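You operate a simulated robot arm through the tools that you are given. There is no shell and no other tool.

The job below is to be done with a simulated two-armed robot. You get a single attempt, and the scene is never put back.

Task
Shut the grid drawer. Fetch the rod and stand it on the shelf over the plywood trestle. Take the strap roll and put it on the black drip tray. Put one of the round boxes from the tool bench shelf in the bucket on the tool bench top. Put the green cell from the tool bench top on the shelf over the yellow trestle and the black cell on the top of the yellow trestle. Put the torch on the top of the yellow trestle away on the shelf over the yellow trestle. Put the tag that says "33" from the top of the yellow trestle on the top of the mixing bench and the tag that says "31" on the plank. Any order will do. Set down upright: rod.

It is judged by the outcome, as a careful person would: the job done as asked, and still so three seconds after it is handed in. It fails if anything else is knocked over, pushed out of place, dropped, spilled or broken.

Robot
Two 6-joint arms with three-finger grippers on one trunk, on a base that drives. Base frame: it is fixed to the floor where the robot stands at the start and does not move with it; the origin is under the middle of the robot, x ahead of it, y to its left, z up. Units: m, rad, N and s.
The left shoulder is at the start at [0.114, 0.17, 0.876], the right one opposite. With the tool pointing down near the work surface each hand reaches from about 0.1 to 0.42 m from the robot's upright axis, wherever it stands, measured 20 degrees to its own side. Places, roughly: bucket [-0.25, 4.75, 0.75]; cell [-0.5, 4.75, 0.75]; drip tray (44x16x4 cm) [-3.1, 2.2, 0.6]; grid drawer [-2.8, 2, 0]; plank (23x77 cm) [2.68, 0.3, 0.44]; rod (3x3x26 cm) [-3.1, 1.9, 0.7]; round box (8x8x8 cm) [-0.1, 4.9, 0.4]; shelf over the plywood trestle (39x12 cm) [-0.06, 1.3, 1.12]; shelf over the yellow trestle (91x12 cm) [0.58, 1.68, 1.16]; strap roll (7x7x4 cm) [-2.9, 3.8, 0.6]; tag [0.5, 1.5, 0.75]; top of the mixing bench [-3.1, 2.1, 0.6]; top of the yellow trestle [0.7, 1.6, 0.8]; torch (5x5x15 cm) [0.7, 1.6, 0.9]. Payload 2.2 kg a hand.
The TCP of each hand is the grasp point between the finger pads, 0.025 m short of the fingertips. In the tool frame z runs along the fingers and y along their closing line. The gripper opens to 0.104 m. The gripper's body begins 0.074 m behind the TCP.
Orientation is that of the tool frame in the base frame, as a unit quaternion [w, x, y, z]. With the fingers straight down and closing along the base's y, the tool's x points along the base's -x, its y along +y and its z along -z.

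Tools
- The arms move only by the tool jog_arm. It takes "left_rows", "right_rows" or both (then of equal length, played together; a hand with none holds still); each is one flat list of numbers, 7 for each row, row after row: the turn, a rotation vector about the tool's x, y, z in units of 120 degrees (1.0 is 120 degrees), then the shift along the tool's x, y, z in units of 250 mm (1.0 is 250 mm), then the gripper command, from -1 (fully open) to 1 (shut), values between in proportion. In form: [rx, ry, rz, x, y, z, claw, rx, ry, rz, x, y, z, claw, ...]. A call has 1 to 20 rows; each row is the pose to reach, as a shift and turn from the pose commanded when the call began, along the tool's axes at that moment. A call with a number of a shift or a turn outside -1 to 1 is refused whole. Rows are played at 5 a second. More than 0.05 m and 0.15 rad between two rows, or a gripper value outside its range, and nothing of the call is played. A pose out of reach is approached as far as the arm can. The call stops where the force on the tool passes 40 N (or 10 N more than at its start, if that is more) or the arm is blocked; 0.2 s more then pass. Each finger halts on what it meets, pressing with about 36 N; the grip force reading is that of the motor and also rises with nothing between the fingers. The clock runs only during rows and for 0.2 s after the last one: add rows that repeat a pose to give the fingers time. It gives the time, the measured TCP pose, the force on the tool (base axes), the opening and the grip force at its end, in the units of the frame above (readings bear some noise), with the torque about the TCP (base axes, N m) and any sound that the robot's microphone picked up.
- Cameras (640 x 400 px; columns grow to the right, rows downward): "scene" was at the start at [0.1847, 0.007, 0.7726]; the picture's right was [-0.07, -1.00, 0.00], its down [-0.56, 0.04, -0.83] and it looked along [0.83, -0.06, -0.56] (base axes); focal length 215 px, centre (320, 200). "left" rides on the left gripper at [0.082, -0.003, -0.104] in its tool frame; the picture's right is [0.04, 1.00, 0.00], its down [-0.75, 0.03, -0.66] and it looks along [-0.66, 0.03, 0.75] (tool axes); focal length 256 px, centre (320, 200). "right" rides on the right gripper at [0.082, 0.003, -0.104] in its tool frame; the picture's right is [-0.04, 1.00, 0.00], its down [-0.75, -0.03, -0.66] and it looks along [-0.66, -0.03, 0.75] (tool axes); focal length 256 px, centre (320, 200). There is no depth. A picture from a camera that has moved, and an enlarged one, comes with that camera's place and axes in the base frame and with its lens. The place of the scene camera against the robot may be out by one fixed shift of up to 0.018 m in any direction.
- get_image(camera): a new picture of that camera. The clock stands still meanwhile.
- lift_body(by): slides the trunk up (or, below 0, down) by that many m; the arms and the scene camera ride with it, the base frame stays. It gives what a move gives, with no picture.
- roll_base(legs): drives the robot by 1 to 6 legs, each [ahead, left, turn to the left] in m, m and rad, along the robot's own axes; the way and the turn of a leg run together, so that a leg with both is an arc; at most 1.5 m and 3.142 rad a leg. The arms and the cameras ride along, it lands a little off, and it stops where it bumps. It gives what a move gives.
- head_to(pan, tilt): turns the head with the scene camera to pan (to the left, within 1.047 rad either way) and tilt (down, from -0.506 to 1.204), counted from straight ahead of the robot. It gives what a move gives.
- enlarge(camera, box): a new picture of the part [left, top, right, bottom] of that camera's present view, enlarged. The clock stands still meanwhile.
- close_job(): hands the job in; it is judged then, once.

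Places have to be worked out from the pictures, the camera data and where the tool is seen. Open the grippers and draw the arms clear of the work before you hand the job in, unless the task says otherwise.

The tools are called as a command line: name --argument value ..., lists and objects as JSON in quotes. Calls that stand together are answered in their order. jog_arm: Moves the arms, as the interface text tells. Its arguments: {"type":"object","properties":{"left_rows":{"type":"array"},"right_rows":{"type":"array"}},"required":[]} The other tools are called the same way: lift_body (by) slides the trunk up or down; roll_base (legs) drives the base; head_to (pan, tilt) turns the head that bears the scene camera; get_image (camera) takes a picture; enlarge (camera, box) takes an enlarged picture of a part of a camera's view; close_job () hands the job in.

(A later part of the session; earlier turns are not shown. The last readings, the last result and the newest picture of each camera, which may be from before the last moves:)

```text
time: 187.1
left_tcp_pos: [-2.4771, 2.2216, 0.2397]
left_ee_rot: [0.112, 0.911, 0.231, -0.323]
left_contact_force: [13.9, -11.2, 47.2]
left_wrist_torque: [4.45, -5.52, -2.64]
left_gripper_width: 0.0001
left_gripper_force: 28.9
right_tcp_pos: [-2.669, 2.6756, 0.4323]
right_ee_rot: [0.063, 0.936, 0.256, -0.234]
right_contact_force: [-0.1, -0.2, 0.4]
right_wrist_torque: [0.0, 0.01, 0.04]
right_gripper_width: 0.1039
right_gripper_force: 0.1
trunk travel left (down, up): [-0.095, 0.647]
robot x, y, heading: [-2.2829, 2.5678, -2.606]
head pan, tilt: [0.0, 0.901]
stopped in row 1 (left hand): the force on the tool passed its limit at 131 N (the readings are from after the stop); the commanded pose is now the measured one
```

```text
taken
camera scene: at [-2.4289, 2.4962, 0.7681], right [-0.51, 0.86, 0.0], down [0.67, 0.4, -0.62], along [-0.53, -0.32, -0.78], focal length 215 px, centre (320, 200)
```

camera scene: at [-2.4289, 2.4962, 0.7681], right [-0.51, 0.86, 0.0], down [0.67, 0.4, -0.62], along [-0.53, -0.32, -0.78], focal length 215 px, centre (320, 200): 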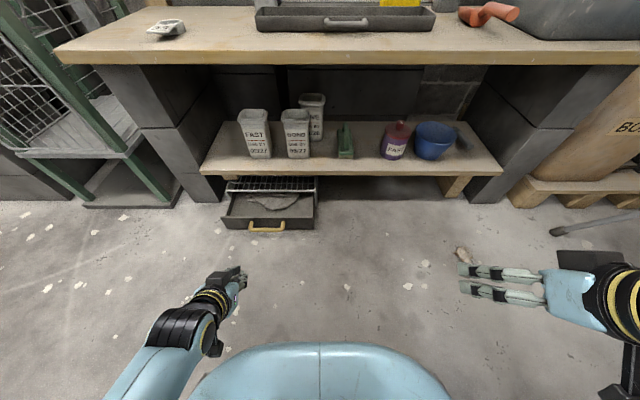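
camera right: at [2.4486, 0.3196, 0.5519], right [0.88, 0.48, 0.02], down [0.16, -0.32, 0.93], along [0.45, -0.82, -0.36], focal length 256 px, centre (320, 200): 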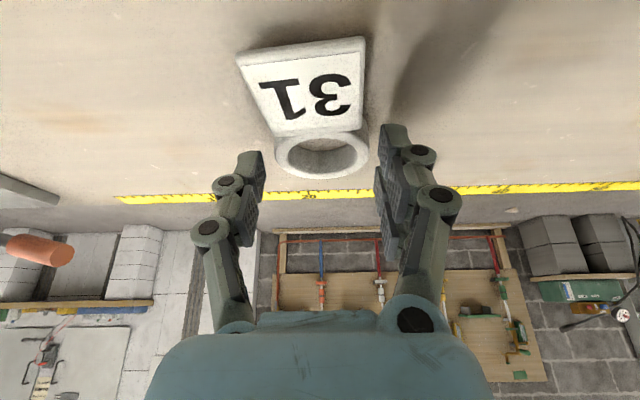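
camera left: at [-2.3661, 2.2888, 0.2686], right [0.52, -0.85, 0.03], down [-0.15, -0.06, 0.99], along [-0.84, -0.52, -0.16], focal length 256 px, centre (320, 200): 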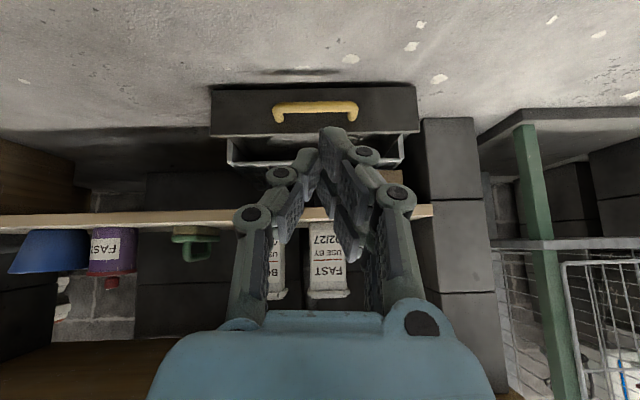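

The camera box is resting on the base top; raise the hand straight up first.

jog_arm --left_rows '[0, 0, 0, -0.03, 0, -0.035, 1, 0, 0, 0, -0.08, 0, -0.09, 1, 0, 0, 0, -0.15, 0, -0.18, 1]'

```text
time: 187.9
left_tcp_pos: [-2.4792, 2.2234, 0.2984]
left_ee_rot: [0.111, 0.911, 0.23, -0.322]
left_contact_force: [0.1, -1.1, 0.3]
left_wrist_torque: [0.01, 0.01, 0.02]
left_gripper_width: 0.0
left_gripper_force: 28.7
right_tcp_pos: [-2.6693, 2.6744, 0.4303]
right_ee_rot: [0.063, 0.936, 0.255, -0.234]
right_contact_force: [0.6, 0.2, 0.0]
right_wrist_torque: [0.03, -0.02, 0.01]
right_gripper_width: 0.1041
right_gripper_force: 0.0
trunk travel left (down, up): [-0.095, 0.647]
robot x, y, heading: [-2.2805, 2.5723, -2.605]
head pan, tilt: [0.0, 0.901]
```

jog_arm --left_rows '[0, 0, 0, -0.1, 0, 0.084, 1, 0, 0, 0, -0.2, 0, 0.167, 1, 0, 0, 0, -0.3, 0, 0.25, 1, 0, 0, 0, -0.398, 0, 0.334, 1, 0, 0, 0, -0.312, 0, 0.436, 1, 0, 0, 0, -0.227, 0, 0.539, 1, 0, 0, 0, -0.141, 0, 0.641, 1]'

lift_body --by -0.09

get_image --camera "left"

get_image --camera "scene"

```text
time: 189.5
left_tcp_pos: [-2.5871, 2.1604, 0.1976]
left_ee_rot: [0.108, 0.912, 0.233, -0.32]
left_contact_force: [-0.2, -0.7, 0.5]
left_wrist_torque: [0.01, 0.02, 0.02]
left_gripper_width: 0.0
left_gripper_force: 28.4
right_tcp_pos: [-2.6694, 2.6743, 0.4307]
right_ee_rot: [0.064, 0.936, 0.255, -0.233]
right_contact_force: [-0.1, 0.5, -0.3]
right_wrist_torque: [-0.02, -0.02, 0.03]
right_gripper_width: 0.1041
right_gripper_force: 0.1
trunk travel left (down, up): [-0.095, 0.647]
robot x, y, heading: [-2.2806, 2.569, -2.608]
head pan, tilt: [0.0, 0.901]
```

```text
time: 190.8
left_tcp_pos: [-2.5874, 2.1575, 0.1056]
left_ee_rot: [0.108, 0.912, 0.232, -0.322]
left_contact_force: [1.1, 0.0, -0.1]
left_wrist_torque: [-0.01, -0.04, -0.03]
left_gripper_width: 0.0
left_gripper_force: 28.6
right_tcp_pos: [-2.6696, 2.6751, 0.3401]
right_ee_rot: [0.064, 0.936, 0.255, -0.234]
right_contact_force: [1.0, 0.3, 0.9]
right_wrist_torque: [-0.01, -0.01, 0.01]
right_gripper_width: 0.1037
right_gripper_force: 0.1
trunk travel left (down, up): [-0.005, 0.737]
robot x, y, heading: [-2.2805, 2.5702, -2.605]
head pan, tilt: [0.0, 0.901]
```

```text
taken
camera left: at [-2.4772, 2.2251, 0.1344], right [0.52, -0.85, 0.02], down [-0.15, -0.07, 0.99], along [-0.84, -0.52, -0.16], focal length 256 px, centre (320, 200)
```

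left: 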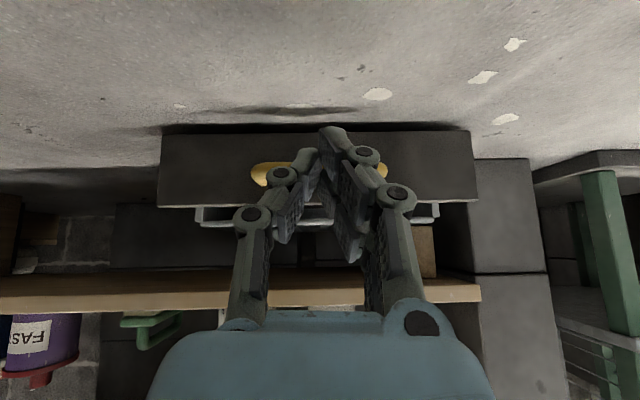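

```text
taken
camera scene: at [-2.4351, 2.4919, 0.6786], right [-0.51, 0.86, 0.0], down [0.67, 0.4, -0.62], along [-0.53, -0.32, -0.78], focal length 215 px, centre (320, 200)
```

scene: 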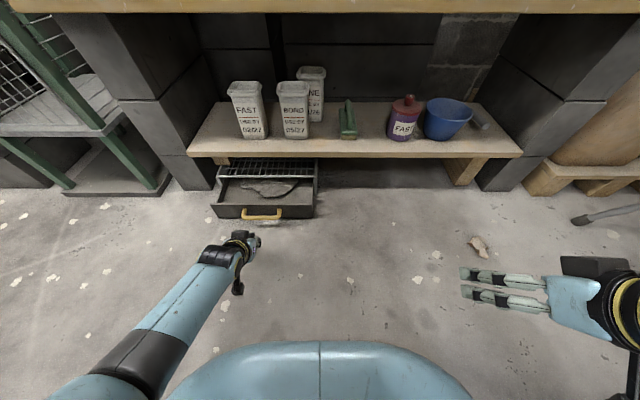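

Fingertips are at handle height nearly. I'll lower 1.5 cm and drive forward in steps to push the handle.

jog_arm --left_rows '[0, 0, 0, 0.02, 0, 0.023, 1, 0, 0, 0, 0.039, 0, 0.046, 1]'

roll_base --legs '[[0.1, 0, 0]]'

get_image --camera "scene"

get_image --camera "left"

```text
time: 191.4
left_tcp_pos: [-2.5868, 2.1564, 0.0897]
left_ee_rot: [0.109, 0.911, 0.233, -0.322]
left_contact_force: [0.4, 0.4, -0.2]
left_wrist_torque: [0.02, 0.01, -0.01]
left_gripper_width: 0.0003
left_gripper_force: 29.0
right_tcp_pos: [-2.669, 2.6751, 0.3416]
right_ee_rot: [0.063, 0.936, 0.255, -0.234]
right_contact_force: [0.5, 0.0, -0.3]
right_wrist_torque: [-0.01, 0.03, 0.0]
right_gripper_width: 0.1041
right_gripper_force: 0.1
trunk travel left (down, up): [-0.005, 0.737]
robot x, y, heading: [-2.2805, 2.572, -2.605]
head pan, tilt: [0.0, 0.901]
```

```text
time: 192.5
left_tcp_pos: [-2.6751, 2.1062, 0.0892]
left_ee_rot: [0.108, 0.911, 0.233, -0.322]
left_contact_force: [-0.1, -0.1, 0.8]
left_wrist_torque: [0.01, -0.01, -0.01]
left_gripper_width: 0.0001
left_gripper_force: 28.2
right_tcp_pos: [-2.7575, 2.6225, 0.3403]
right_ee_rot: [0.065, 0.936, 0.255, -0.233]
right_contact_force: [-0.3, 0.7, -0.4]
right_wrist_torque: [0.01, -0.02, -0.01]
right_gripper_width: 0.1039
right_gripper_force: 0.0
trunk travel left (down, up): [-0.005, 0.737]
robot x, y, heading: [-2.3706, 2.5188, -2.603]
head pan, tilt: [0.0, 0.901]
```

```text
taken
camera scene: at [-2.5224, 2.4404, 0.6785], right [-0.51, 0.86, 0.0], down [0.67, 0.4, -0.62], along [-0.53, -0.32, -0.78], focal length 215 px, centre (320, 200)
```

scene: 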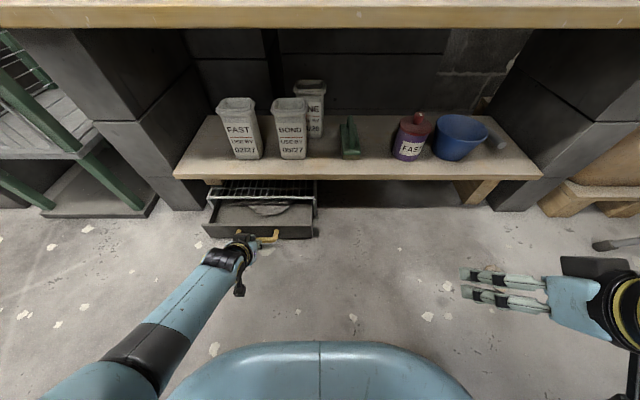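

```text
taken
camera left: at [-2.5645, 2.1727, 0.1184], right [0.52, -0.85, 0.02], down [-0.15, -0.07, 0.99], along [-0.84, -0.52, -0.16], focal length 256 px, centre (320, 200)
```

left: 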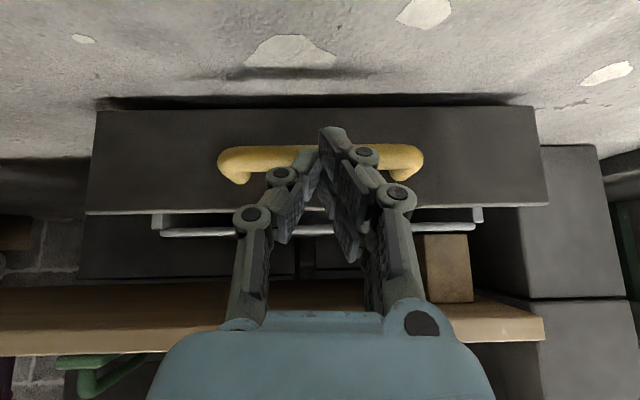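

roll_base --legs '[[0.05, 0, 0]]'

enlarge --camera "scene" --box '[160, 160, 360, 290]'

```text
time: 193.4
left_tcp_pos: [-2.7162, 2.0811, 0.091]
left_ee_rot: [0.108, 0.912, 0.233, -0.321]
left_contact_force: [-0.4, -0.1, -0.3]
left_wrist_torque: [-0.03, 0.03, -0.02]
left_gripper_width: 0.0
left_gripper_force: 27.9
right_tcp_pos: [-2.7993, 2.5988, 0.3399]
right_ee_rot: [0.063, 0.936, 0.254, -0.234]
right_contact_force: [-0.4, -0.4, 0.9]
right_wrist_torque: [0.03, 0.0, 0.04]
right_gripper_width: 0.104
right_gripper_force: 0.0
trunk travel left (down, up): [-0.005, 0.737]
robot x, y, heading: [-2.405, 2.49, -2.605]
head pan, tilt: [0.0, 0.901]
```

```text
3.08 times, centred on (260, 225) of scene
camera zoom: at [-2.5645, 2.4153, 0.6785], right [-0.51, 0.86, 0.0], down [0.67, 0.4, -0.62], along [-0.53, -0.32, -0.78], focal length 662 px, centre (505, 123)
```

zoom: 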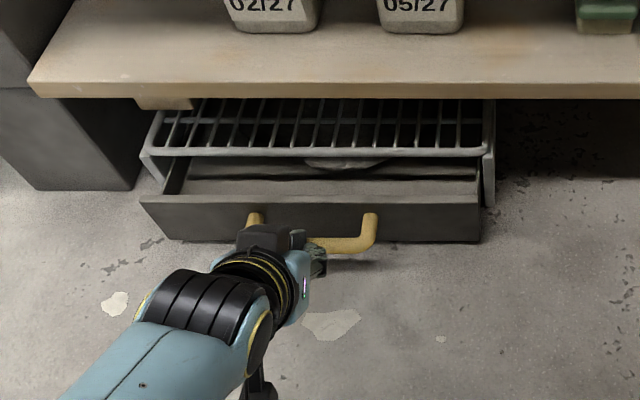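

The drawer is sliding in. Continue.

roll_base --legs '[[0.05, 0, 0]]'

enlarge --camera "scene" --box '[160, 160, 360, 290]'

```text
time: 194.5
left_tcp_pos: [-2.7535, 2.0581, 0.09]
left_ee_rot: [0.108, 0.911, 0.234, -0.321]
left_contact_force: [4.3, 3.0, 10.0]
left_wrist_torque: [0.08, 0.06, -0.04]
left_gripper_width: 0.0
left_gripper_force: 28.3
right_tcp_pos: [-2.8383, 2.5759, 0.341]
right_ee_rot: [0.063, 0.936, 0.255, -0.234]
right_contact_force: [-0.5, 0.1, 0.5]
right_wrist_torque: [0.01, 0.0, -0.02]
right_gripper_width: 0.1039
right_gripper_force: 0.0
trunk travel left (down, up): [-0.005, 0.737]
robot x, y, heading: [-2.4503, 2.4692, -2.606]
head pan, tilt: [0.0, 0.901]
stopped in leg 1: the force on the tool passed its limit at 95 N (the readings are from after the stop); the commanded pose is now the measured one
```

```text
3.08 times, centred on (260, 225) of scene
camera zoom: at [-2.6034, 2.3922, 0.6786], right [-0.51, 0.86, 0.0], down [0.67, 0.4, -0.62], along [-0.53, -0.32, -0.78], focal length 662 px, centre (505, 123)
```

zoom: 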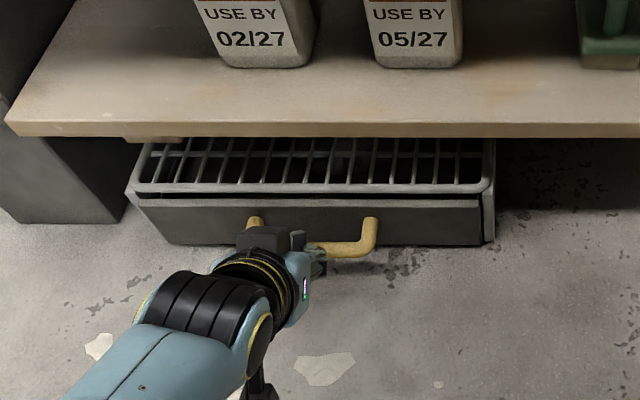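

The push met the stop (drawer shut). Back off and inspect.

roll_base --legs '[[-0.25, 0, 0]]'

enlarge --camera "scene" --box '[180, 120, 380, 250]'

get_image --camera "scene"

```text
time: 196.3
left_tcp_pos: [-2.5369, 2.1875, 0.09]
left_ee_rot: [0.108, 0.911, 0.235, -0.32]
left_contact_force: [0.7, 0.4, 0.1]
left_wrist_torque: [0.03, 0.01, 0.01]
left_gripper_width: 0.0
left_gripper_force: 28.8
right_tcp_pos: [-2.6191, 2.7041, 0.3406]
right_ee_rot: [0.063, 0.936, 0.256, -0.234]
right_contact_force: [0.8, 0.0, 1.1]
right_wrist_torque: [-0.01, -0.02, -0.01]
right_gripper_width: 0.1042
right_gripper_force: 0.0
trunk travel left (down, up): [-0.005, 0.737]
robot x, y, heading: [-2.233, 2.5977, -2.604]
head pan, tilt: [0.0, 0.901]
```

```text
3.08 times, centred on (280, 185) of scene
camera zoom: at [-2.3864, 2.5209, 0.6785], right [-0.51, 0.86, 0.0], down [0.67, 0.4, -0.62], along [-0.53, -0.32, -0.78], focal length 662 px, centre (443, 246)
```

zoom: 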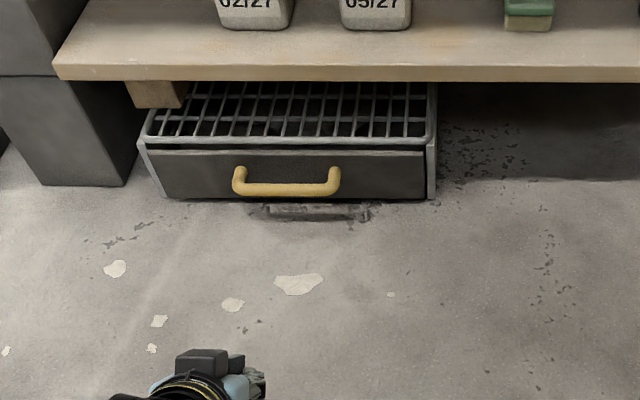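

```text
taken
camera scene: at [-2.3864, 2.5209, 0.6785], right [-0.51, 0.86, 0.0], down [0.67, 0.4, -0.62], along [-0.53, -0.32, -0.78], focal length 215 px, centre (320, 200)
```

scene: 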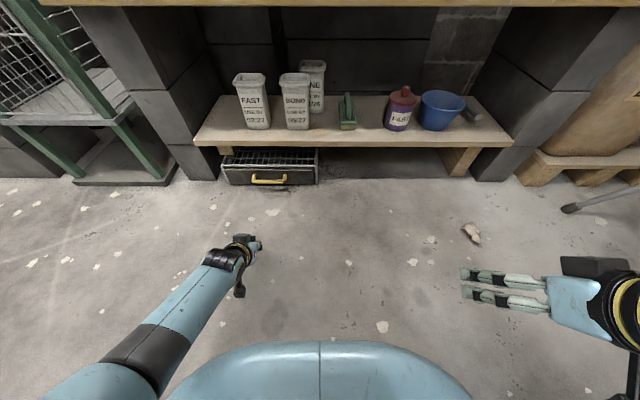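

Drawer shut. Raise the trunk and turn to face the pegboard wall to find the strap roll.

lift_body --by 0.4

roll_base --legs '[[0, 0, -1.57], [0.2, 0, 0]]'

head_to --pan 0.0 --tilt 0.4

get_image --camera "scene"

```text
time: 200.1
left_tcp_pos: [-2.5359, 2.1868, 0.4892]
left_ee_rot: [0.109, 0.911, 0.234, -0.321]
left_contact_force: [-0.3, -0.7, 0.0]
left_wrist_torque: [-0.01, 0.04, 0.0]
left_gripper_width: 0.0
left_gripper_force: 28.5
right_tcp_pos: [-2.6218, 2.7042, 0.7397]
right_ee_rot: [0.064, 0.936, 0.257, -0.233]
right_contact_force: [0.0, -0.4, 0.6]
right_wrist_torque: [0.03, 0.01, 0.01]
right_gripper_width: 0.1041
right_gripper_force: 0.1
trunk travel left (down, up): [-0.405, 0.337]
robot x, y, heading: [-2.2315, 2.5969, -2.6]
head pan, tilt: [0.0, 0.901]
```

```text
time: 205.5
left_tcp_pos: [-2.7636, 3.0571, 0.4899]
left_ee_rot: [-0.144, 0.818, -0.466, -0.305]
left_contact_force: [0.1, 0.6, -0.7]
left_wrist_torque: [0.01, 0.0, 0.05]
left_gripper_width: 0.0
left_gripper_force: 28.7
right_tcp_pos: [-2.2513, 3.1596, 0.7385]
right_ee_rot: [-0.116, 0.851, -0.466, -0.213]
right_contact_force: [-0.3, -0.1, -0.3]
right_wrist_torque: [0.0, -0.04, -0.01]
right_gripper_width: 0.1038
right_gripper_force: 0.1
trunk travel left (down, up): [-0.405, 0.337]
robot x, y, heading: [-2.3426, 2.7664, 2.136]
head pan, tilt: [0.0, 0.901]
```

```text
time: 206.4
left_tcp_pos: [-2.763, 3.0562, 0.4898]
left_ee_rot: [-0.146, 0.817, -0.466, -0.305]
left_contact_force: [-1.0, -0.7, -0.2]
left_wrist_torque: [0.02, 0.04, 0.01]
left_gripper_width: 0.0
left_gripper_force: 28.6
right_tcp_pos: [-2.2507, 3.1578, 0.7406]
right_ee_rot: [-0.116, 0.851, -0.466, -0.212]
right_contact_force: [0.0, -0.6, 0.1]
right_wrist_torque: [-0.01, 0.03, 0.0]
right_gripper_width: 0.1041
right_gripper_force: 0.0
trunk travel left (down, up): [-0.405, 0.337]
robot x, y, heading: [-2.3409, 2.7649, 2.14]
head pan, tilt: [0.0, 0.4]
```

```text
taken
camera scene: at [-2.433, 2.9213, 1.1304], right [0.84, 0.54, 0.0], down [0.21, -0.33, -0.92], along [-0.5, 0.77, -0.39], focal length 215 px, centre (320, 200)
```

scene: 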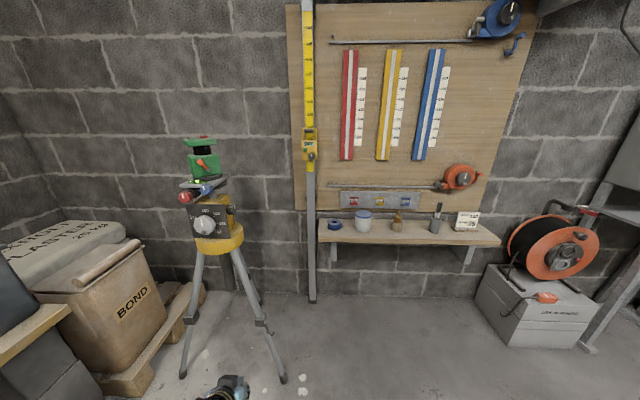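

enlarge --camera "scene" --box '[290, 190, 510, 280]'

enlarge --camera "scene" --box '[310, 200, 390, 250]'

```text
2.91 times, centred on (400, 235) of scene
camera zoom: at [-2.433, 2.9213, 1.1304], right [0.84, 0.54, 0.0], down [0.21, -0.33, -0.92], along [-0.5, 0.77, -0.39], focal length 626 px, centre (87, 98)
```

zoom: 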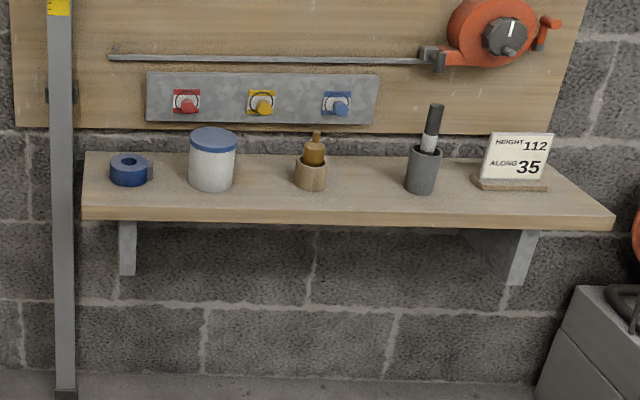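

```text
8.00 times, centred on (350, 225) of scene
camera zoom: at [-2.433, 2.9213, 1.1304], right [0.84, 0.54, 0.0], down [0.21, -0.33, -0.92], along [-0.5, 0.77, -0.39], focal length 1720 px, centre (80, 0)
```

zoom: 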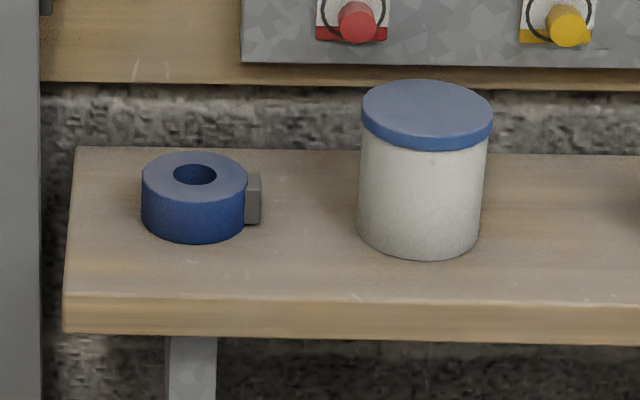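

The strap roll is the blue ring at the ledge's left end. The tripod blocks the left side, so I'll use the left hand with the base standing to the right. Raise the left hand first, then reposition.

jog_arm --left_rows '[0, 0, 0, -0.107, 0, -0.128, 0, 0, 0, 0, -0.214, 0, -0.255, -1, 0, 0, 0, -0.322, 0, -0.383, -1, 0, 0, 0, -0.429, 0, -0.511, -1, 0, 0, 0, -0.536, 0, -0.638, -1, 0, 0, 0, -0.643, 0, -0.766, -1]'

roll_base --legs '[[0, 0, -0.033], [0, -0.27, 0], [0.35, 0, 0]]'

get_image --camera "scene"

get_image --camera "left"

```text
time: 207.8
left_tcp_pos: [-2.7705, 3.0538, 0.7381]
left_ee_rot: [-0.128, 0.813, -0.474, -0.313]
left_contact_force: [0.3, -1.0, 0.3]
left_wrist_torque: [0.0, 0.01, 0.01]
left_gripper_width: 0.1045
left_gripper_force: 0.1
right_tcp_pos: [-2.2504, 3.1592, 0.7393]
right_ee_rot: [-0.118, 0.85, -0.468, -0.212]
right_contact_force: [0.6, 1.1, 0.4]
right_wrist_torque: [-0.01, 0.02, 0.02]
right_gripper_width: 0.1039
right_gripper_force: 0.0
trunk travel left (down, up): [-0.405, 0.337]
robot x, y, heading: [-2.3409, 2.769, 2.139]
head pan, tilt: [0.0, 0.4]
```

```text
time: 212.0
left_tcp_pos: [-2.7002, 3.5097, 0.7388]
left_ee_rot: [-0.133, 0.804, -0.488, -0.311]
left_contact_force: [0.2, 0.7, -0.8]
left_wrist_torque: [0.02, -0.02, -0.02]
left_gripper_width: 0.1038
left_gripper_force: 0.0
right_tcp_pos: [-2.1775, 3.5925, 0.7405]
right_ee_rot: [-0.12, 0.842, -0.482, -0.21]
right_contact_force: [0.2, -0.7, -0.3]
right_wrist_torque: [-0.02, -0.02, 0.03]
right_gripper_width: 0.1042
right_gripper_force: 0.0
trunk travel left (down, up): [-0.405, 0.337]
robot x, y, heading: [-2.2816, 3.2043, 2.108]
head pan, tilt: [0.0, 0.4]
```

```text
taken
camera scene: at [-2.3695, 3.3638, 1.1304], right [0.86, 0.51, 0.0], down [0.2, -0.34, -0.92], along [-0.47, 0.79, -0.39], focal length 215 px, centre (320, 200)
```

scene: 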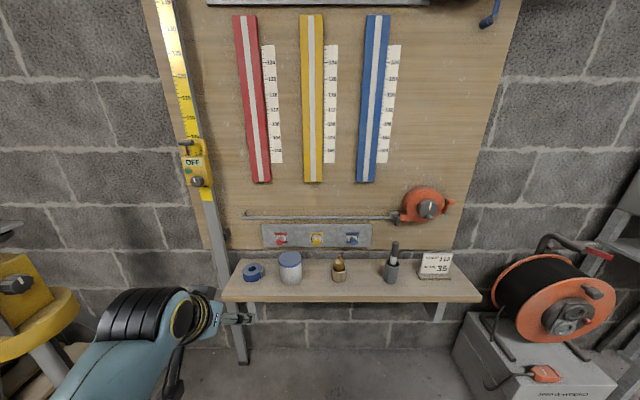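

```text
taken
camera left: at [-2.6327, 3.3996, 0.7673], right [-0.85, -0.52, 0.06], down [-0.03, 0.17, 0.98], along [-0.52, 0.84, -0.16], focal length 256 px, centre (320, 200)
```

left: 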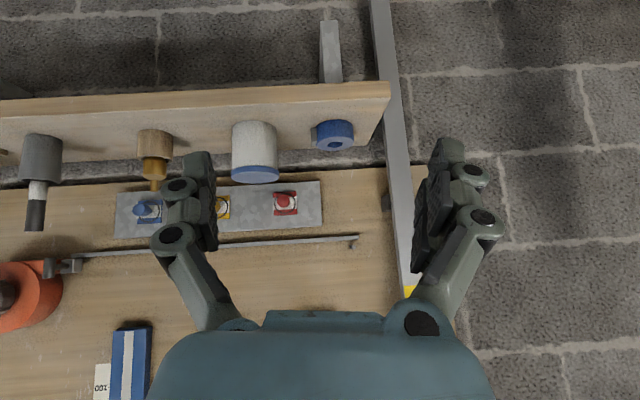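

Triangulated: roll at F≈4.727, R≈-0.574, top z≈0.587. Drive 0.27 m closer, then check.

roll_base --legs '[[0.27, 0, 0]]'

get_image --camera "left"

get_image --camera "scene"

```text
time: 213.9
left_tcp_pos: [-2.8388, 3.7434, 0.7395]
left_ee_rot: [-0.134, 0.803, -0.489, -0.313]
left_contact_force: [0.4, 0.7, -0.1]
left_wrist_torque: [-0.02, -0.01, 0.01]
left_gripper_width: 0.104
left_gripper_force: 0.0
right_tcp_pos: [-2.3153, 3.8263, 0.7398]
right_ee_rot: [-0.121, 0.841, -0.483, -0.21]
right_contact_force: [0.1, -0.4, -0.5]
right_wrist_torque: [-0.01, -0.03, -0.02]
right_gripper_width: 0.1039
right_gripper_force: 0.1
trunk travel left (down, up): [-0.405, 0.337]
robot x, y, heading: [-2.4177, 3.4396, 2.107]
head pan, tilt: [0.0, 0.4]
```

```text
taken
camera left: at [-2.7714, 3.6332, 0.7672], right [-0.86, -0.51, 0.07], down [-0.03, 0.17, 0.98], along [-0.52, 0.84, -0.16], focal length 256 px, centre (320, 200)
```

left: 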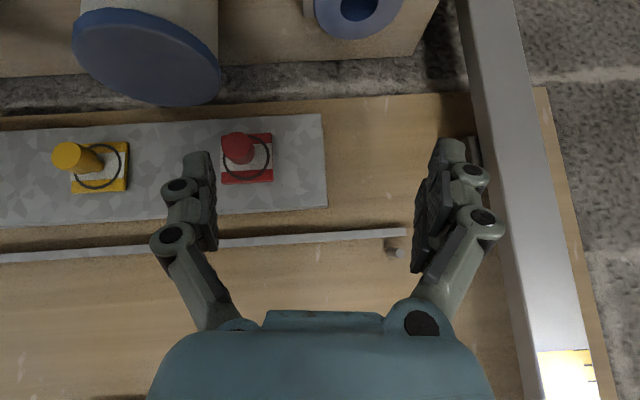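

```text
taken
camera scene: at [-2.5076, 3.5974, 1.1304], right [0.86, 0.51, 0.0], down [0.2, -0.34, -0.92], along [-0.47, 0.79, -0.39], focal length 215 px, centre (320, 200)
```

scene: 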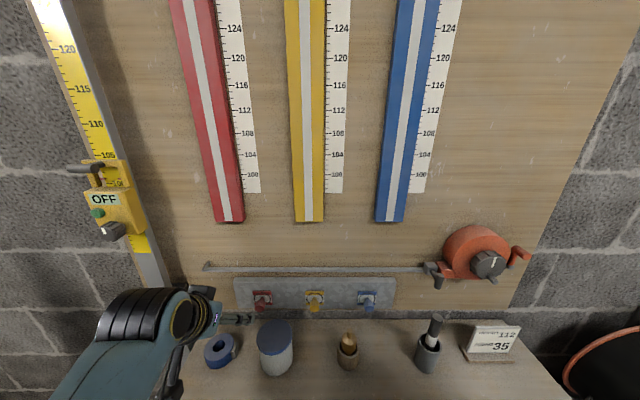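

Refine: move the left hand to a pre-grasp position level in front of/above the roll, clear of the pole.

jog_arm --left_rows '[0.0086, -0.001, -0.012, 0.103, 0.043, 0.002, -0.9, 0.0172, -0.002, -0.025, 0.207, 0.085, 0.005, -0.85, 0.0258, -0.0033, -0.037, 0.31, 0.128, 0.007, -0.85]'

get_image --camera "left"

```text
time: 214.7
left_tcp_pos: [-2.8436, 3.6748, 0.6938]
left_ee_rot: [-0.169, 0.817, -0.465, -0.297]
left_contact_force: [0.8, 0.3, 0.5]
left_wrist_torque: [0.01, -0.01, 0.03]
left_gripper_width: 0.0962
left_gripper_force: 0.1
right_tcp_pos: [-2.3161, 3.8251, 0.7399]
right_ee_rot: [-0.121, 0.842, -0.483, -0.208]
right_contact_force: [-0.4, -0.2, -0.5]
right_wrist_torque: [0.01, 0.02, 0.01]
right_gripper_width: 0.1042
right_gripper_force: 0.1
trunk travel left (down, up): [-0.405, 0.337]
robot x, y, heading: [-2.4172, 3.4391, 2.103]
head pan, tilt: [0.0, 0.4]
```

```text
taken
camera left: at [-2.7748, 3.5639, 0.7212], right [-0.84, -0.54, -0.03], down [-0.11, 0.12, 0.99], along [-0.53, 0.84, -0.16], focal length 256 px, centre (320, 200)
```

left: 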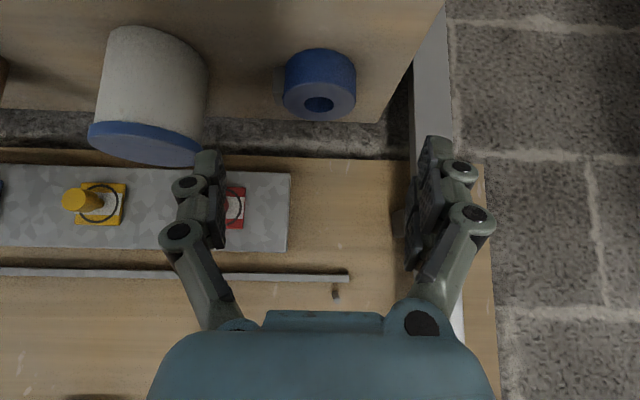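

Centred on the roll. Advance 0.15 m along the tool axis.

jog_arm --left_rows '[0, 0, 0, 0.004, 0, 0.15, -0.85, 0, 0, 0, 0.008, 0, 0.3, -0.85, 0, 0, 0, 0.01, 0, 0.45, -0.85, 0, 0, 0, 0.012, 0, 0.57, -0.85]'

get_image --camera "left"

enlarge --camera "scene" --box '[140, 270, 340, 400]'

```text
time: 215.8
left_tcp_pos: [-2.8915, 3.7498, 0.5888]
left_ee_rot: [-0.169, 0.814, -0.466, -0.304]
left_contact_force: [1.7, -13.7, 25.3]
left_wrist_torque: [-1.2, 1.06, 0.71]
left_gripper_width: 0.1039
left_gripper_force: 2.4
right_tcp_pos: [-2.3152, 3.8264, 0.7407]
right_ee_rot: [-0.119, 0.843, -0.481, -0.211]
right_contact_force: [-0.7, 0.8, -0.2]
right_wrist_torque: [0.02, 0.0, 0.0]
right_gripper_width: 0.104
right_gripper_force: 0.1
trunk travel left (down, up): [-0.405, 0.337]
robot x, y, heading: [-2.4212, 3.4392, 2.109]
head pan, tilt: [0.0, 0.4]
stopped in row 4 (left hand): the force on the tool passed its limit at 49 N (the readings are from after the stop); the commanded pose is now the measured one
```

```text
taken
camera left: at [-2.8226, 3.6391, 0.6144], right [-0.84, -0.54, -0.02], down [-0.09, 0.11, 0.99], along [-0.53, 0.84, -0.14], focal length 256 px, centre (320, 200)
```

left: 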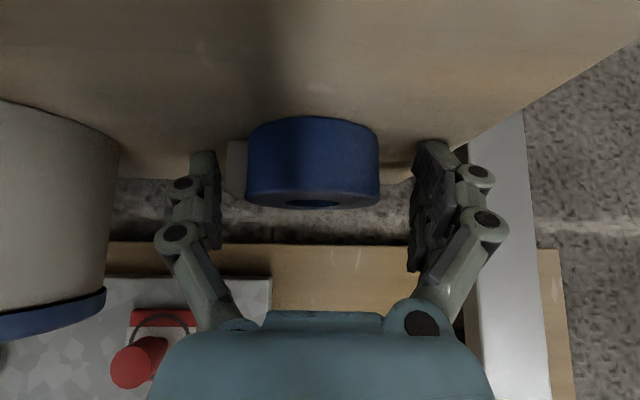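

```text
3.08 times, centred on (240, 335) of scene
camera zoom: at [-2.5065, 3.5946, 1.131], right [0.86, 0.51, 0.0], down [0.2, -0.33, -0.92], along [-0.47, 0.79, -0.39], focal length 662 px, centre (566, -215)
```

zoom: 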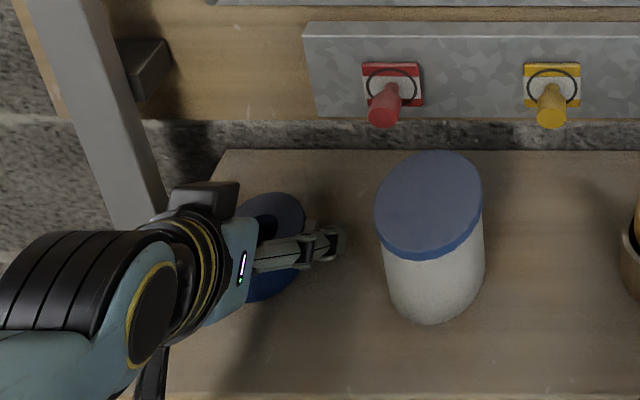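

Fingertips touched the ledge top (z≈0.56). Raise 8 mm and close on the roll.

jog_arm --left_rows '[0, 0, 0, -0.021, 0, -0.025, -0.85, 0, 0, 0, -0.021, 0, -0.025, -0.4, 0, 0, 0, -0.021, 0, -0.025, 0.2, 0, 0, 0, -0.021, 0, -0.025, 1, 0, 0, 0, -0.021, 0, -0.025, 1, 0, 0, 0, -0.021, 0, -0.025, 1]'

get_image --camera "left"

```text
time: 217.2
left_tcp_pos: [-2.8893, 3.7504, 0.5963]
left_ee_rot: [-0.169, 0.814, -0.465, -0.303]
left_contact_force: [-6.9, -10.2, 30.6]
left_wrist_torque: [-0.9, 1.14, 0.07]
left_gripper_width: 0.067
left_gripper_force: 35.6
right_tcp_pos: [-2.3146, 3.8238, 0.7398]
right_ee_rot: [-0.121, 0.842, -0.482, -0.211]
right_contact_force: [-0.1, 0.4, 0.7]
right_wrist_torque: [0.0, 0.02, 0.02]
right_gripper_width: 0.1042
right_gripper_force: 0.1
trunk travel left (down, up): [-0.405, 0.337]
robot x, y, heading: [-2.4189, 3.4408, 2.106]
head pan, tilt: [0.0, 0.4]
```

```text
taken
camera left: at [-2.8211, 3.6399, 0.6224], right [-0.84, -0.54, -0.02], down [-0.09, 0.11, 0.99], along [-0.53, 0.84, -0.14], focal length 256 px, centre (320, 200)
```

left: 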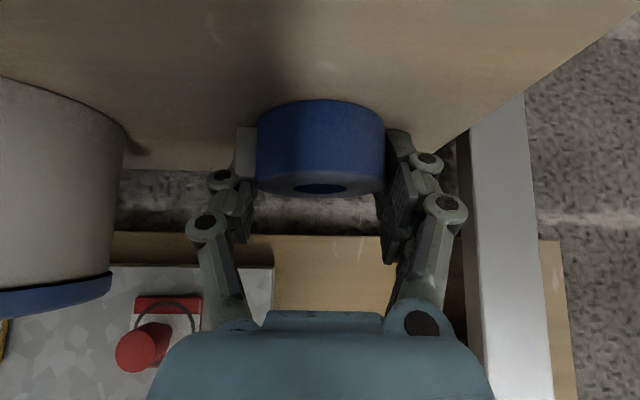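

Gripped (6.7 cm). Lift slightly and check forces.

jog_arm --left_rows '[0, 0, 0, -0.03, 0, -0.035, 1, 0, 0, 0, -0.09, 0, -0.105, 1]'

get_image --camera "left"

get_image --camera "scene"

```text
time: 217.8
left_tcp_pos: [-2.8892, 3.7506, 0.6269]
left_ee_rot: [-0.169, 0.816, -0.466, -0.298]
left_contact_force: [-1.7, -0.4, -1.6]
left_wrist_torque: [0.01, 0.0, -0.02]
left_gripper_width: 0.0654
left_gripper_force: 36.6
right_tcp_pos: [-2.3154, 3.8251, 0.7409]
right_ee_rot: [-0.12, 0.842, -0.482, -0.21]
right_contact_force: [-0.6, 0.2, 0.0]
right_wrist_torque: [0.0, 0.02, -0.03]
right_gripper_width: 0.104
right_gripper_force: 0.1
trunk travel left (down, up): [-0.405, 0.337]
robot x, y, heading: [-2.4225, 3.4342, 2.106]
head pan, tilt: [0.0, 0.4]
```

```text
taken
camera left: at [-2.8197, 3.6398, 0.6541], right [-0.84, -0.54, -0.02], down [-0.1, 0.12, 0.99], along [-0.53, 0.84, -0.16], focal length 256 px, centre (320, 200)
```

left: 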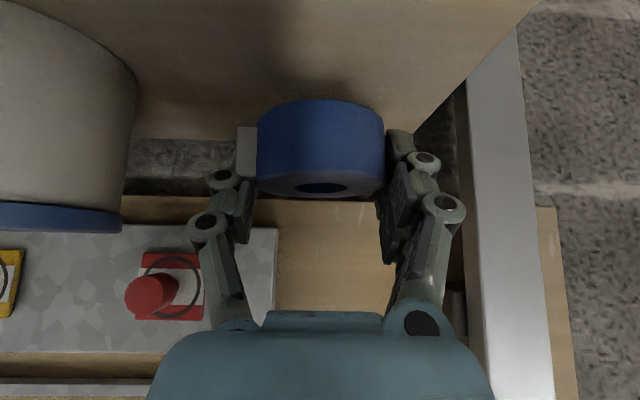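

```text
taken
camera scene: at [-2.5069, 3.5964, 1.1303], right [0.86, 0.51, 0.0], down [0.2, -0.34, -0.92], along [-0.47, 0.79, -0.39], focal length 215 px, centre (320, 200)
```

scene: 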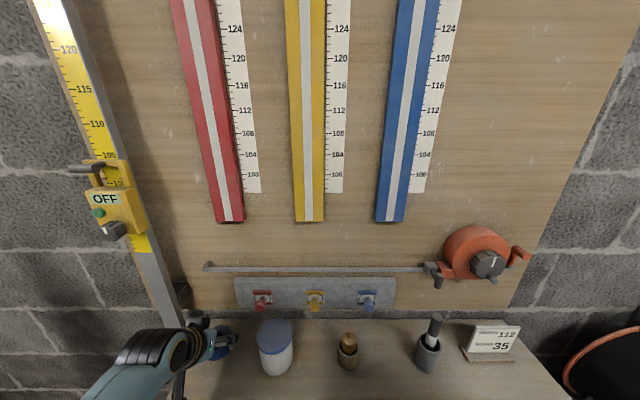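

Roll is held. Raise further and back straight out.

jog_arm --left_rows '[0, 0, 0, -0.103, 0, -0.123, 1, 0, 0, 0, -0.206, 0, -0.245, 1]'

roll_base --legs '[[-0.55, 0, 0]]'

get_image --camera "left"

```text
time: 218.4
left_tcp_pos: [-2.8868, 3.7502, 0.7086]
left_ee_rot: [-0.168, 0.816, -0.465, -0.3]
left_contact_force: [-0.5, 0.5, -2.2]
left_wrist_torque: [0.02, -0.02, 0.0]
left_gripper_width: 0.0653
left_gripper_force: 36.0
right_tcp_pos: [-2.3166, 3.8255, 0.7408]
right_ee_rot: [-0.12, 0.842, -0.482, -0.21]
right_contact_force: [0.6, -0.2, 0.3]
right_wrist_torque: [0.03, 0.0, -0.01]
right_gripper_width: 0.1038
right_gripper_force: 0.2
trunk travel left (down, up): [-0.405, 0.337]
robot x, y, heading: [-2.4176, 3.438, 2.106]
head pan, tilt: [0.0, 0.4]
```

```text
time: 221.5
left_tcp_pos: [-2.6065, 3.2744, 0.7097]
left_ee_rot: [-0.168, 0.815, -0.466, -0.3]
left_contact_force: [-0.2, 0.4, -1.0]
left_wrist_torque: [0.03, -0.01, 0.02]
left_gripper_width: 0.0653
left_gripper_force: 36.5
right_tcp_pos: [-2.0348, 3.3504, 0.7401]
right_ee_rot: [-0.121, 0.842, -0.482, -0.21]
right_contact_force: [1.0, 0.7, 0.4]
right_wrist_torque: [0.01, 0.03, -0.01]
right_gripper_width: 0.1041
right_gripper_force: 0.1
trunk travel left (down, up): [-0.405, 0.337]
robot x, y, heading: [-2.1423, 2.9676, 2.102]
head pan, tilt: [0.0, 0.4]
```

```text
taken
camera left: at [-2.5369, 3.1648, 0.7357], right [-0.84, -0.54, -0.02], down [-0.1, 0.12, 0.99], along [-0.53, 0.84, -0.15], focal length 256 px, centre (320, 200)
```

left: 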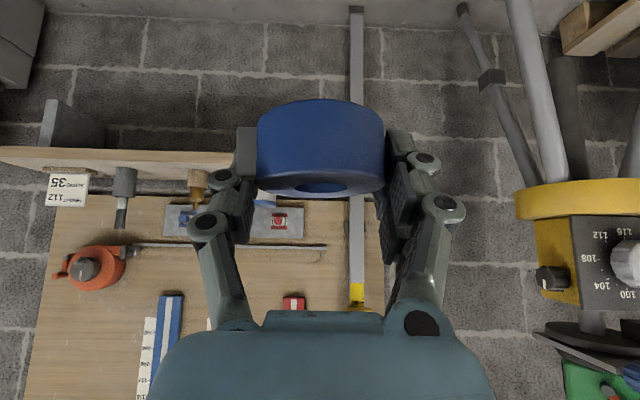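

Turn to face the mixing bench and approach so the left hand comes over the drip tray.

roll_base --legs '[[0, 0, 1.576], [0.5, 0.0, 0]]'

head_to --pan 0.0 --tilt 0.7

get_image --camera "scene"

```text
time: 228.3
left_tcp_pos: [-2.8681, 2.2394, 0.7079]
left_ee_rot: [0.094, 0.905, 0.251, -0.331]
left_contact_force: [-0.1, -0.8, -1.4]
left_wrist_torque: [-0.01, 0.0, -0.05]
left_gripper_width: 0.0654
left_gripper_force: 35.7
right_tcp_pos: [-2.9489, 2.8123, 0.7418]
right_ee_rot: [0.064, 0.936, 0.258, -0.232]
right_contact_force: [0.3, 0.0, 0.4]
right_wrist_torque: [0.0, 0.02, 0.0]
right_gripper_width: 0.1041
right_gripper_force: 0.0
trunk travel left (down, up): [-0.405, 0.337]
robot x, y, heading: [-2.5605, 2.7117, -2.595]
head pan, tilt: [0.0, 0.4]
```

```text
time: 229.1
left_tcp_pos: [-2.8675, 2.2392, 0.7065]
left_ee_rot: [0.095, 0.904, 0.252, -0.331]
left_contact_force: [0.0, 0.0, -1.6]
left_wrist_torque: [-0.03, 0.0, 0.01]
left_gripper_width: 0.0652
left_gripper_force: 36.2
right_tcp_pos: [-2.9481, 2.8112, 0.739]
right_ee_rot: [0.064, 0.935, 0.258, -0.233]
right_contact_force: [-0.7, -0.3, 0.1]
right_wrist_torque: [-0.02, -0.02, -0.01]
right_gripper_width: 0.1041
right_gripper_force: 0.1
trunk travel left (down, up): [-0.405, 0.337]
robot x, y, heading: [-2.5585, 2.7083, -2.596]
head pan, tilt: [0.0, 0.7]
```

```text
taken
camera scene: at [-2.698, 2.6387, 1.1037], right [-0.52, 0.86, 0.0], down [0.55, 0.33, -0.77], along [-0.65, -0.4, -0.64], focal length 215 px, centre (320, 200)
```

scene: 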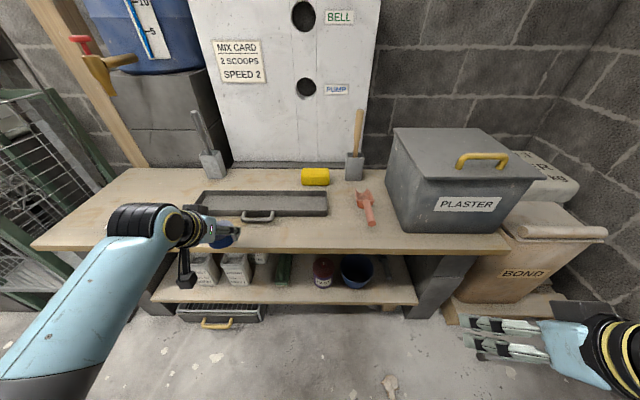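

roll_base --legs '[[0.215, 0.0, 0]]'

get_image --camera "scene"

get_image --camera "left"

```text
time: 230.8
left_tcp_pos: [-3.0533, 2.1276, 0.7089]
left_ee_rot: [0.095, 0.905, 0.251, -0.331]
left_contact_force: [-0.9, -0.4, -0.9]
left_wrist_torque: [0.03, -0.01, 0.02]
left_gripper_width: 0.0649
left_gripper_force: 35.4
right_tcp_pos: [-3.1341, 2.6983, 0.7391]
right_ee_rot: [0.064, 0.935, 0.258, -0.233]
right_contact_force: [0.2, 0.1, -0.4]
right_wrist_torque: [0.05, 0.0, 0.0]
right_gripper_width: 0.1039
right_gripper_force: 0.0
trunk travel left (down, up): [-0.405, 0.337]
robot x, y, heading: [-2.743, 2.5992, -2.595]
head pan, tilt: [0.0, 0.7]
```

```text
taken
camera scene: at [-2.8829, 2.527, 1.1035], right [-0.52, 0.86, 0.0], down [0.55, 0.33, -0.76], along [-0.65, -0.4, -0.64], focal length 215 px, centre (320, 200)
```

scene: 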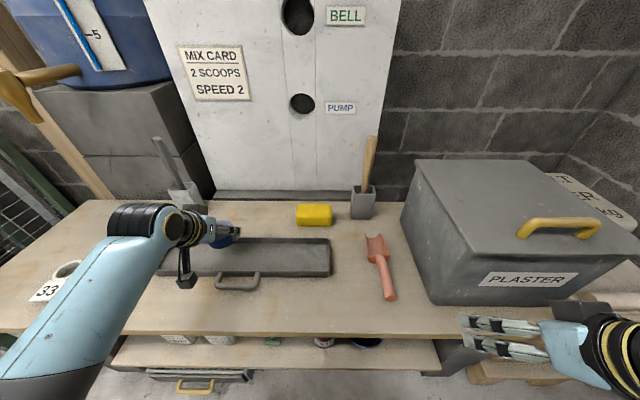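

```text
taken
camera left: at [-2.9435, 2.1969, 0.7351], right [0.54, -0.84, -0.02], down [-0.12, -0.1, 0.99], along [-0.83, -0.53, -0.15], focal length 256 px, centre (320, 200)
```

left: 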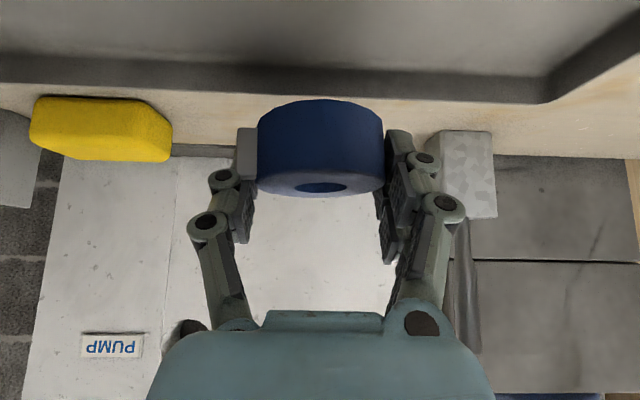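

The tray's inside centre is ~5 cm nearer than the roll. Move back 5 cm, then lower.

jog_arm --left_rows '[0, 0, 0, 0.077, 0, -0.065, 1, 0, 0, 0, 0.153, 0, -0.129, 1, 0, 0, 0, 0.204, 0, -0.068, 1, 0, 0, 0, 0.255, 0, -0.006, 1]'

get_image --camera "left"

enlarge --camera "scene" --box '[140, 180, 360, 310]'

```text
time: 231.8
left_tcp_pos: [-3.0082, 2.152, 0.6678]
left_ee_rot: [0.095, 0.904, 0.251, -0.332]
left_contact_force: [-0.1, -1.0, -0.7]
left_wrist_torque: [0.01, 0.0, 0.01]
left_gripper_width: 0.0654
left_gripper_force: 35.8
right_tcp_pos: [-3.1335, 2.6999, 0.7392]
right_ee_rot: [0.064, 0.935, 0.258, -0.234]
right_contact_force: [-0.1, -0.2, 0.8]
right_wrist_torque: [0.0, 0.0, 0.0]
right_gripper_width: 0.1041
right_gripper_force: 0.0
trunk travel left (down, up): [-0.405, 0.337]
robot x, y, heading: [-2.744, 2.5958, -2.592]
head pan, tilt: [0.0, 0.7]
```

```text
taken
camera left: at [-2.8996, 2.2217, 0.6942], right [0.54, -0.84, -0.02], down [-0.11, -0.1, 0.99], along [-0.83, -0.53, -0.15], focal length 256 px, centre (320, 200)
```

left: 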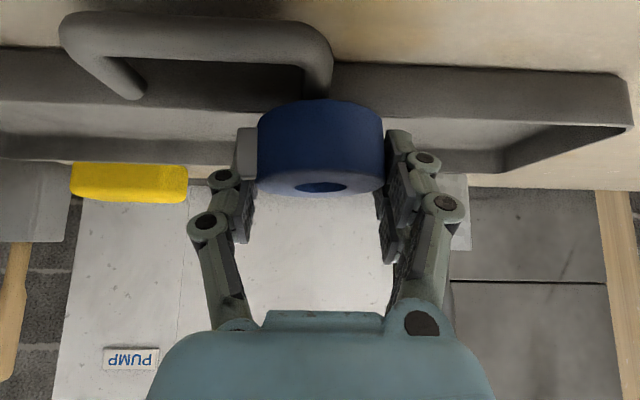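

```text
2.91 times, centred on (250, 245) of scene
camera zoom: at [-2.8822, 2.5273, 1.1036], right [-0.52, 0.86, 0.0], down [0.55, 0.33, -0.76], along [-0.65, -0.4, -0.64], focal length 626 px, centre (524, 69)
```

zoom: 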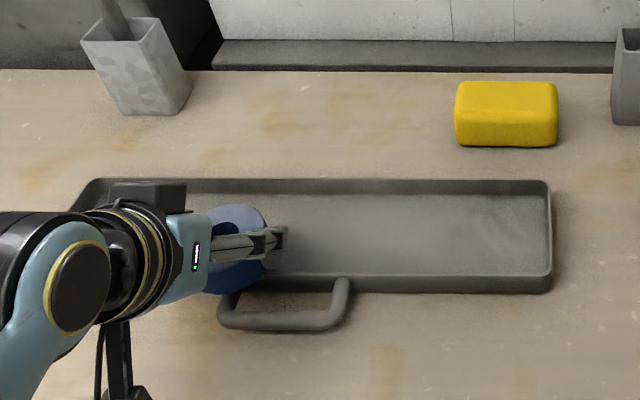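

Shift forward 1.6 cm to centre between the rims and lower gently.

jog_arm --left_rows '[0, 0, 0, -0.049, 0, 0.041, 1, 0, 0, 0, -0.018, 0, 0.078, 1]'

enlarge --camera "scene" --box '[140, 180, 360, 310]'

get_image --camera "left"

```text
time: 232.4
left_tcp_pos: [-3.0258, 2.1441, 0.6635]
left_ee_rot: [0.098, 0.902, 0.25, -0.338]
left_contact_force: [-1.3, -3.3, 33.6]
left_wrist_torque: [-0.15, -1.06, -0.07]
left_gripper_width: 0.066
left_gripper_force: 36.0
right_tcp_pos: [-3.1316, 2.7016, 0.7416]
right_ee_rot: [0.065, 0.935, 0.259, -0.234]
right_contact_force: [0.7, -0.2, -0.5]
right_wrist_torque: [0.02, -0.02, 0.0]
right_gripper_width: 0.1039
right_gripper_force: 0.0
trunk travel left (down, up): [-0.405, 0.337]
robot x, y, heading: [-2.7442, 2.599, -2.598]
head pan, tilt: [0.0, 0.7]
```

```text
2.91 times, centred on (250, 245) of scene
camera zoom: at [-2.8808, 2.5292, 1.1046], right [-0.52, 0.86, 0.0], down [0.55, 0.33, -0.77], along [-0.66, -0.4, -0.64], focal length 626 px, centre (524, 69)
```

zoom: 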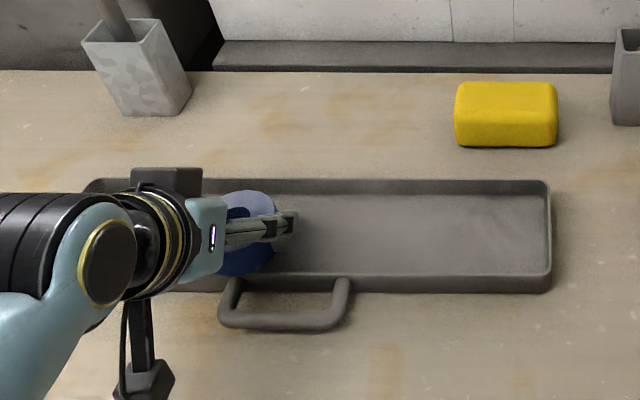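

```text
taken
camera left: at [-2.9162, 2.213, 0.6871], right [0.54, -0.84, -0.02], down [-0.1, -0.09, 0.99], along [-0.83, -0.54, -0.14], focal length 256 px, centre (320, 200)
```

left: 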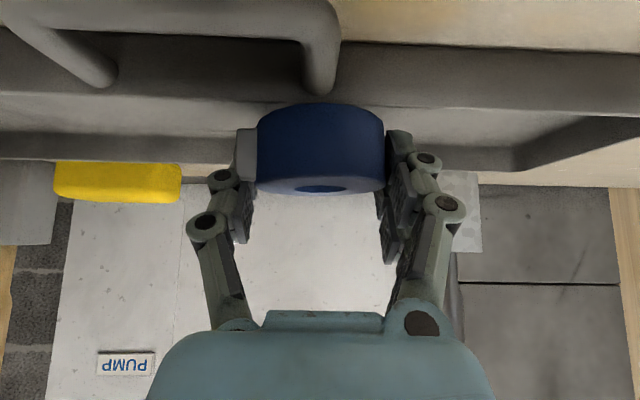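

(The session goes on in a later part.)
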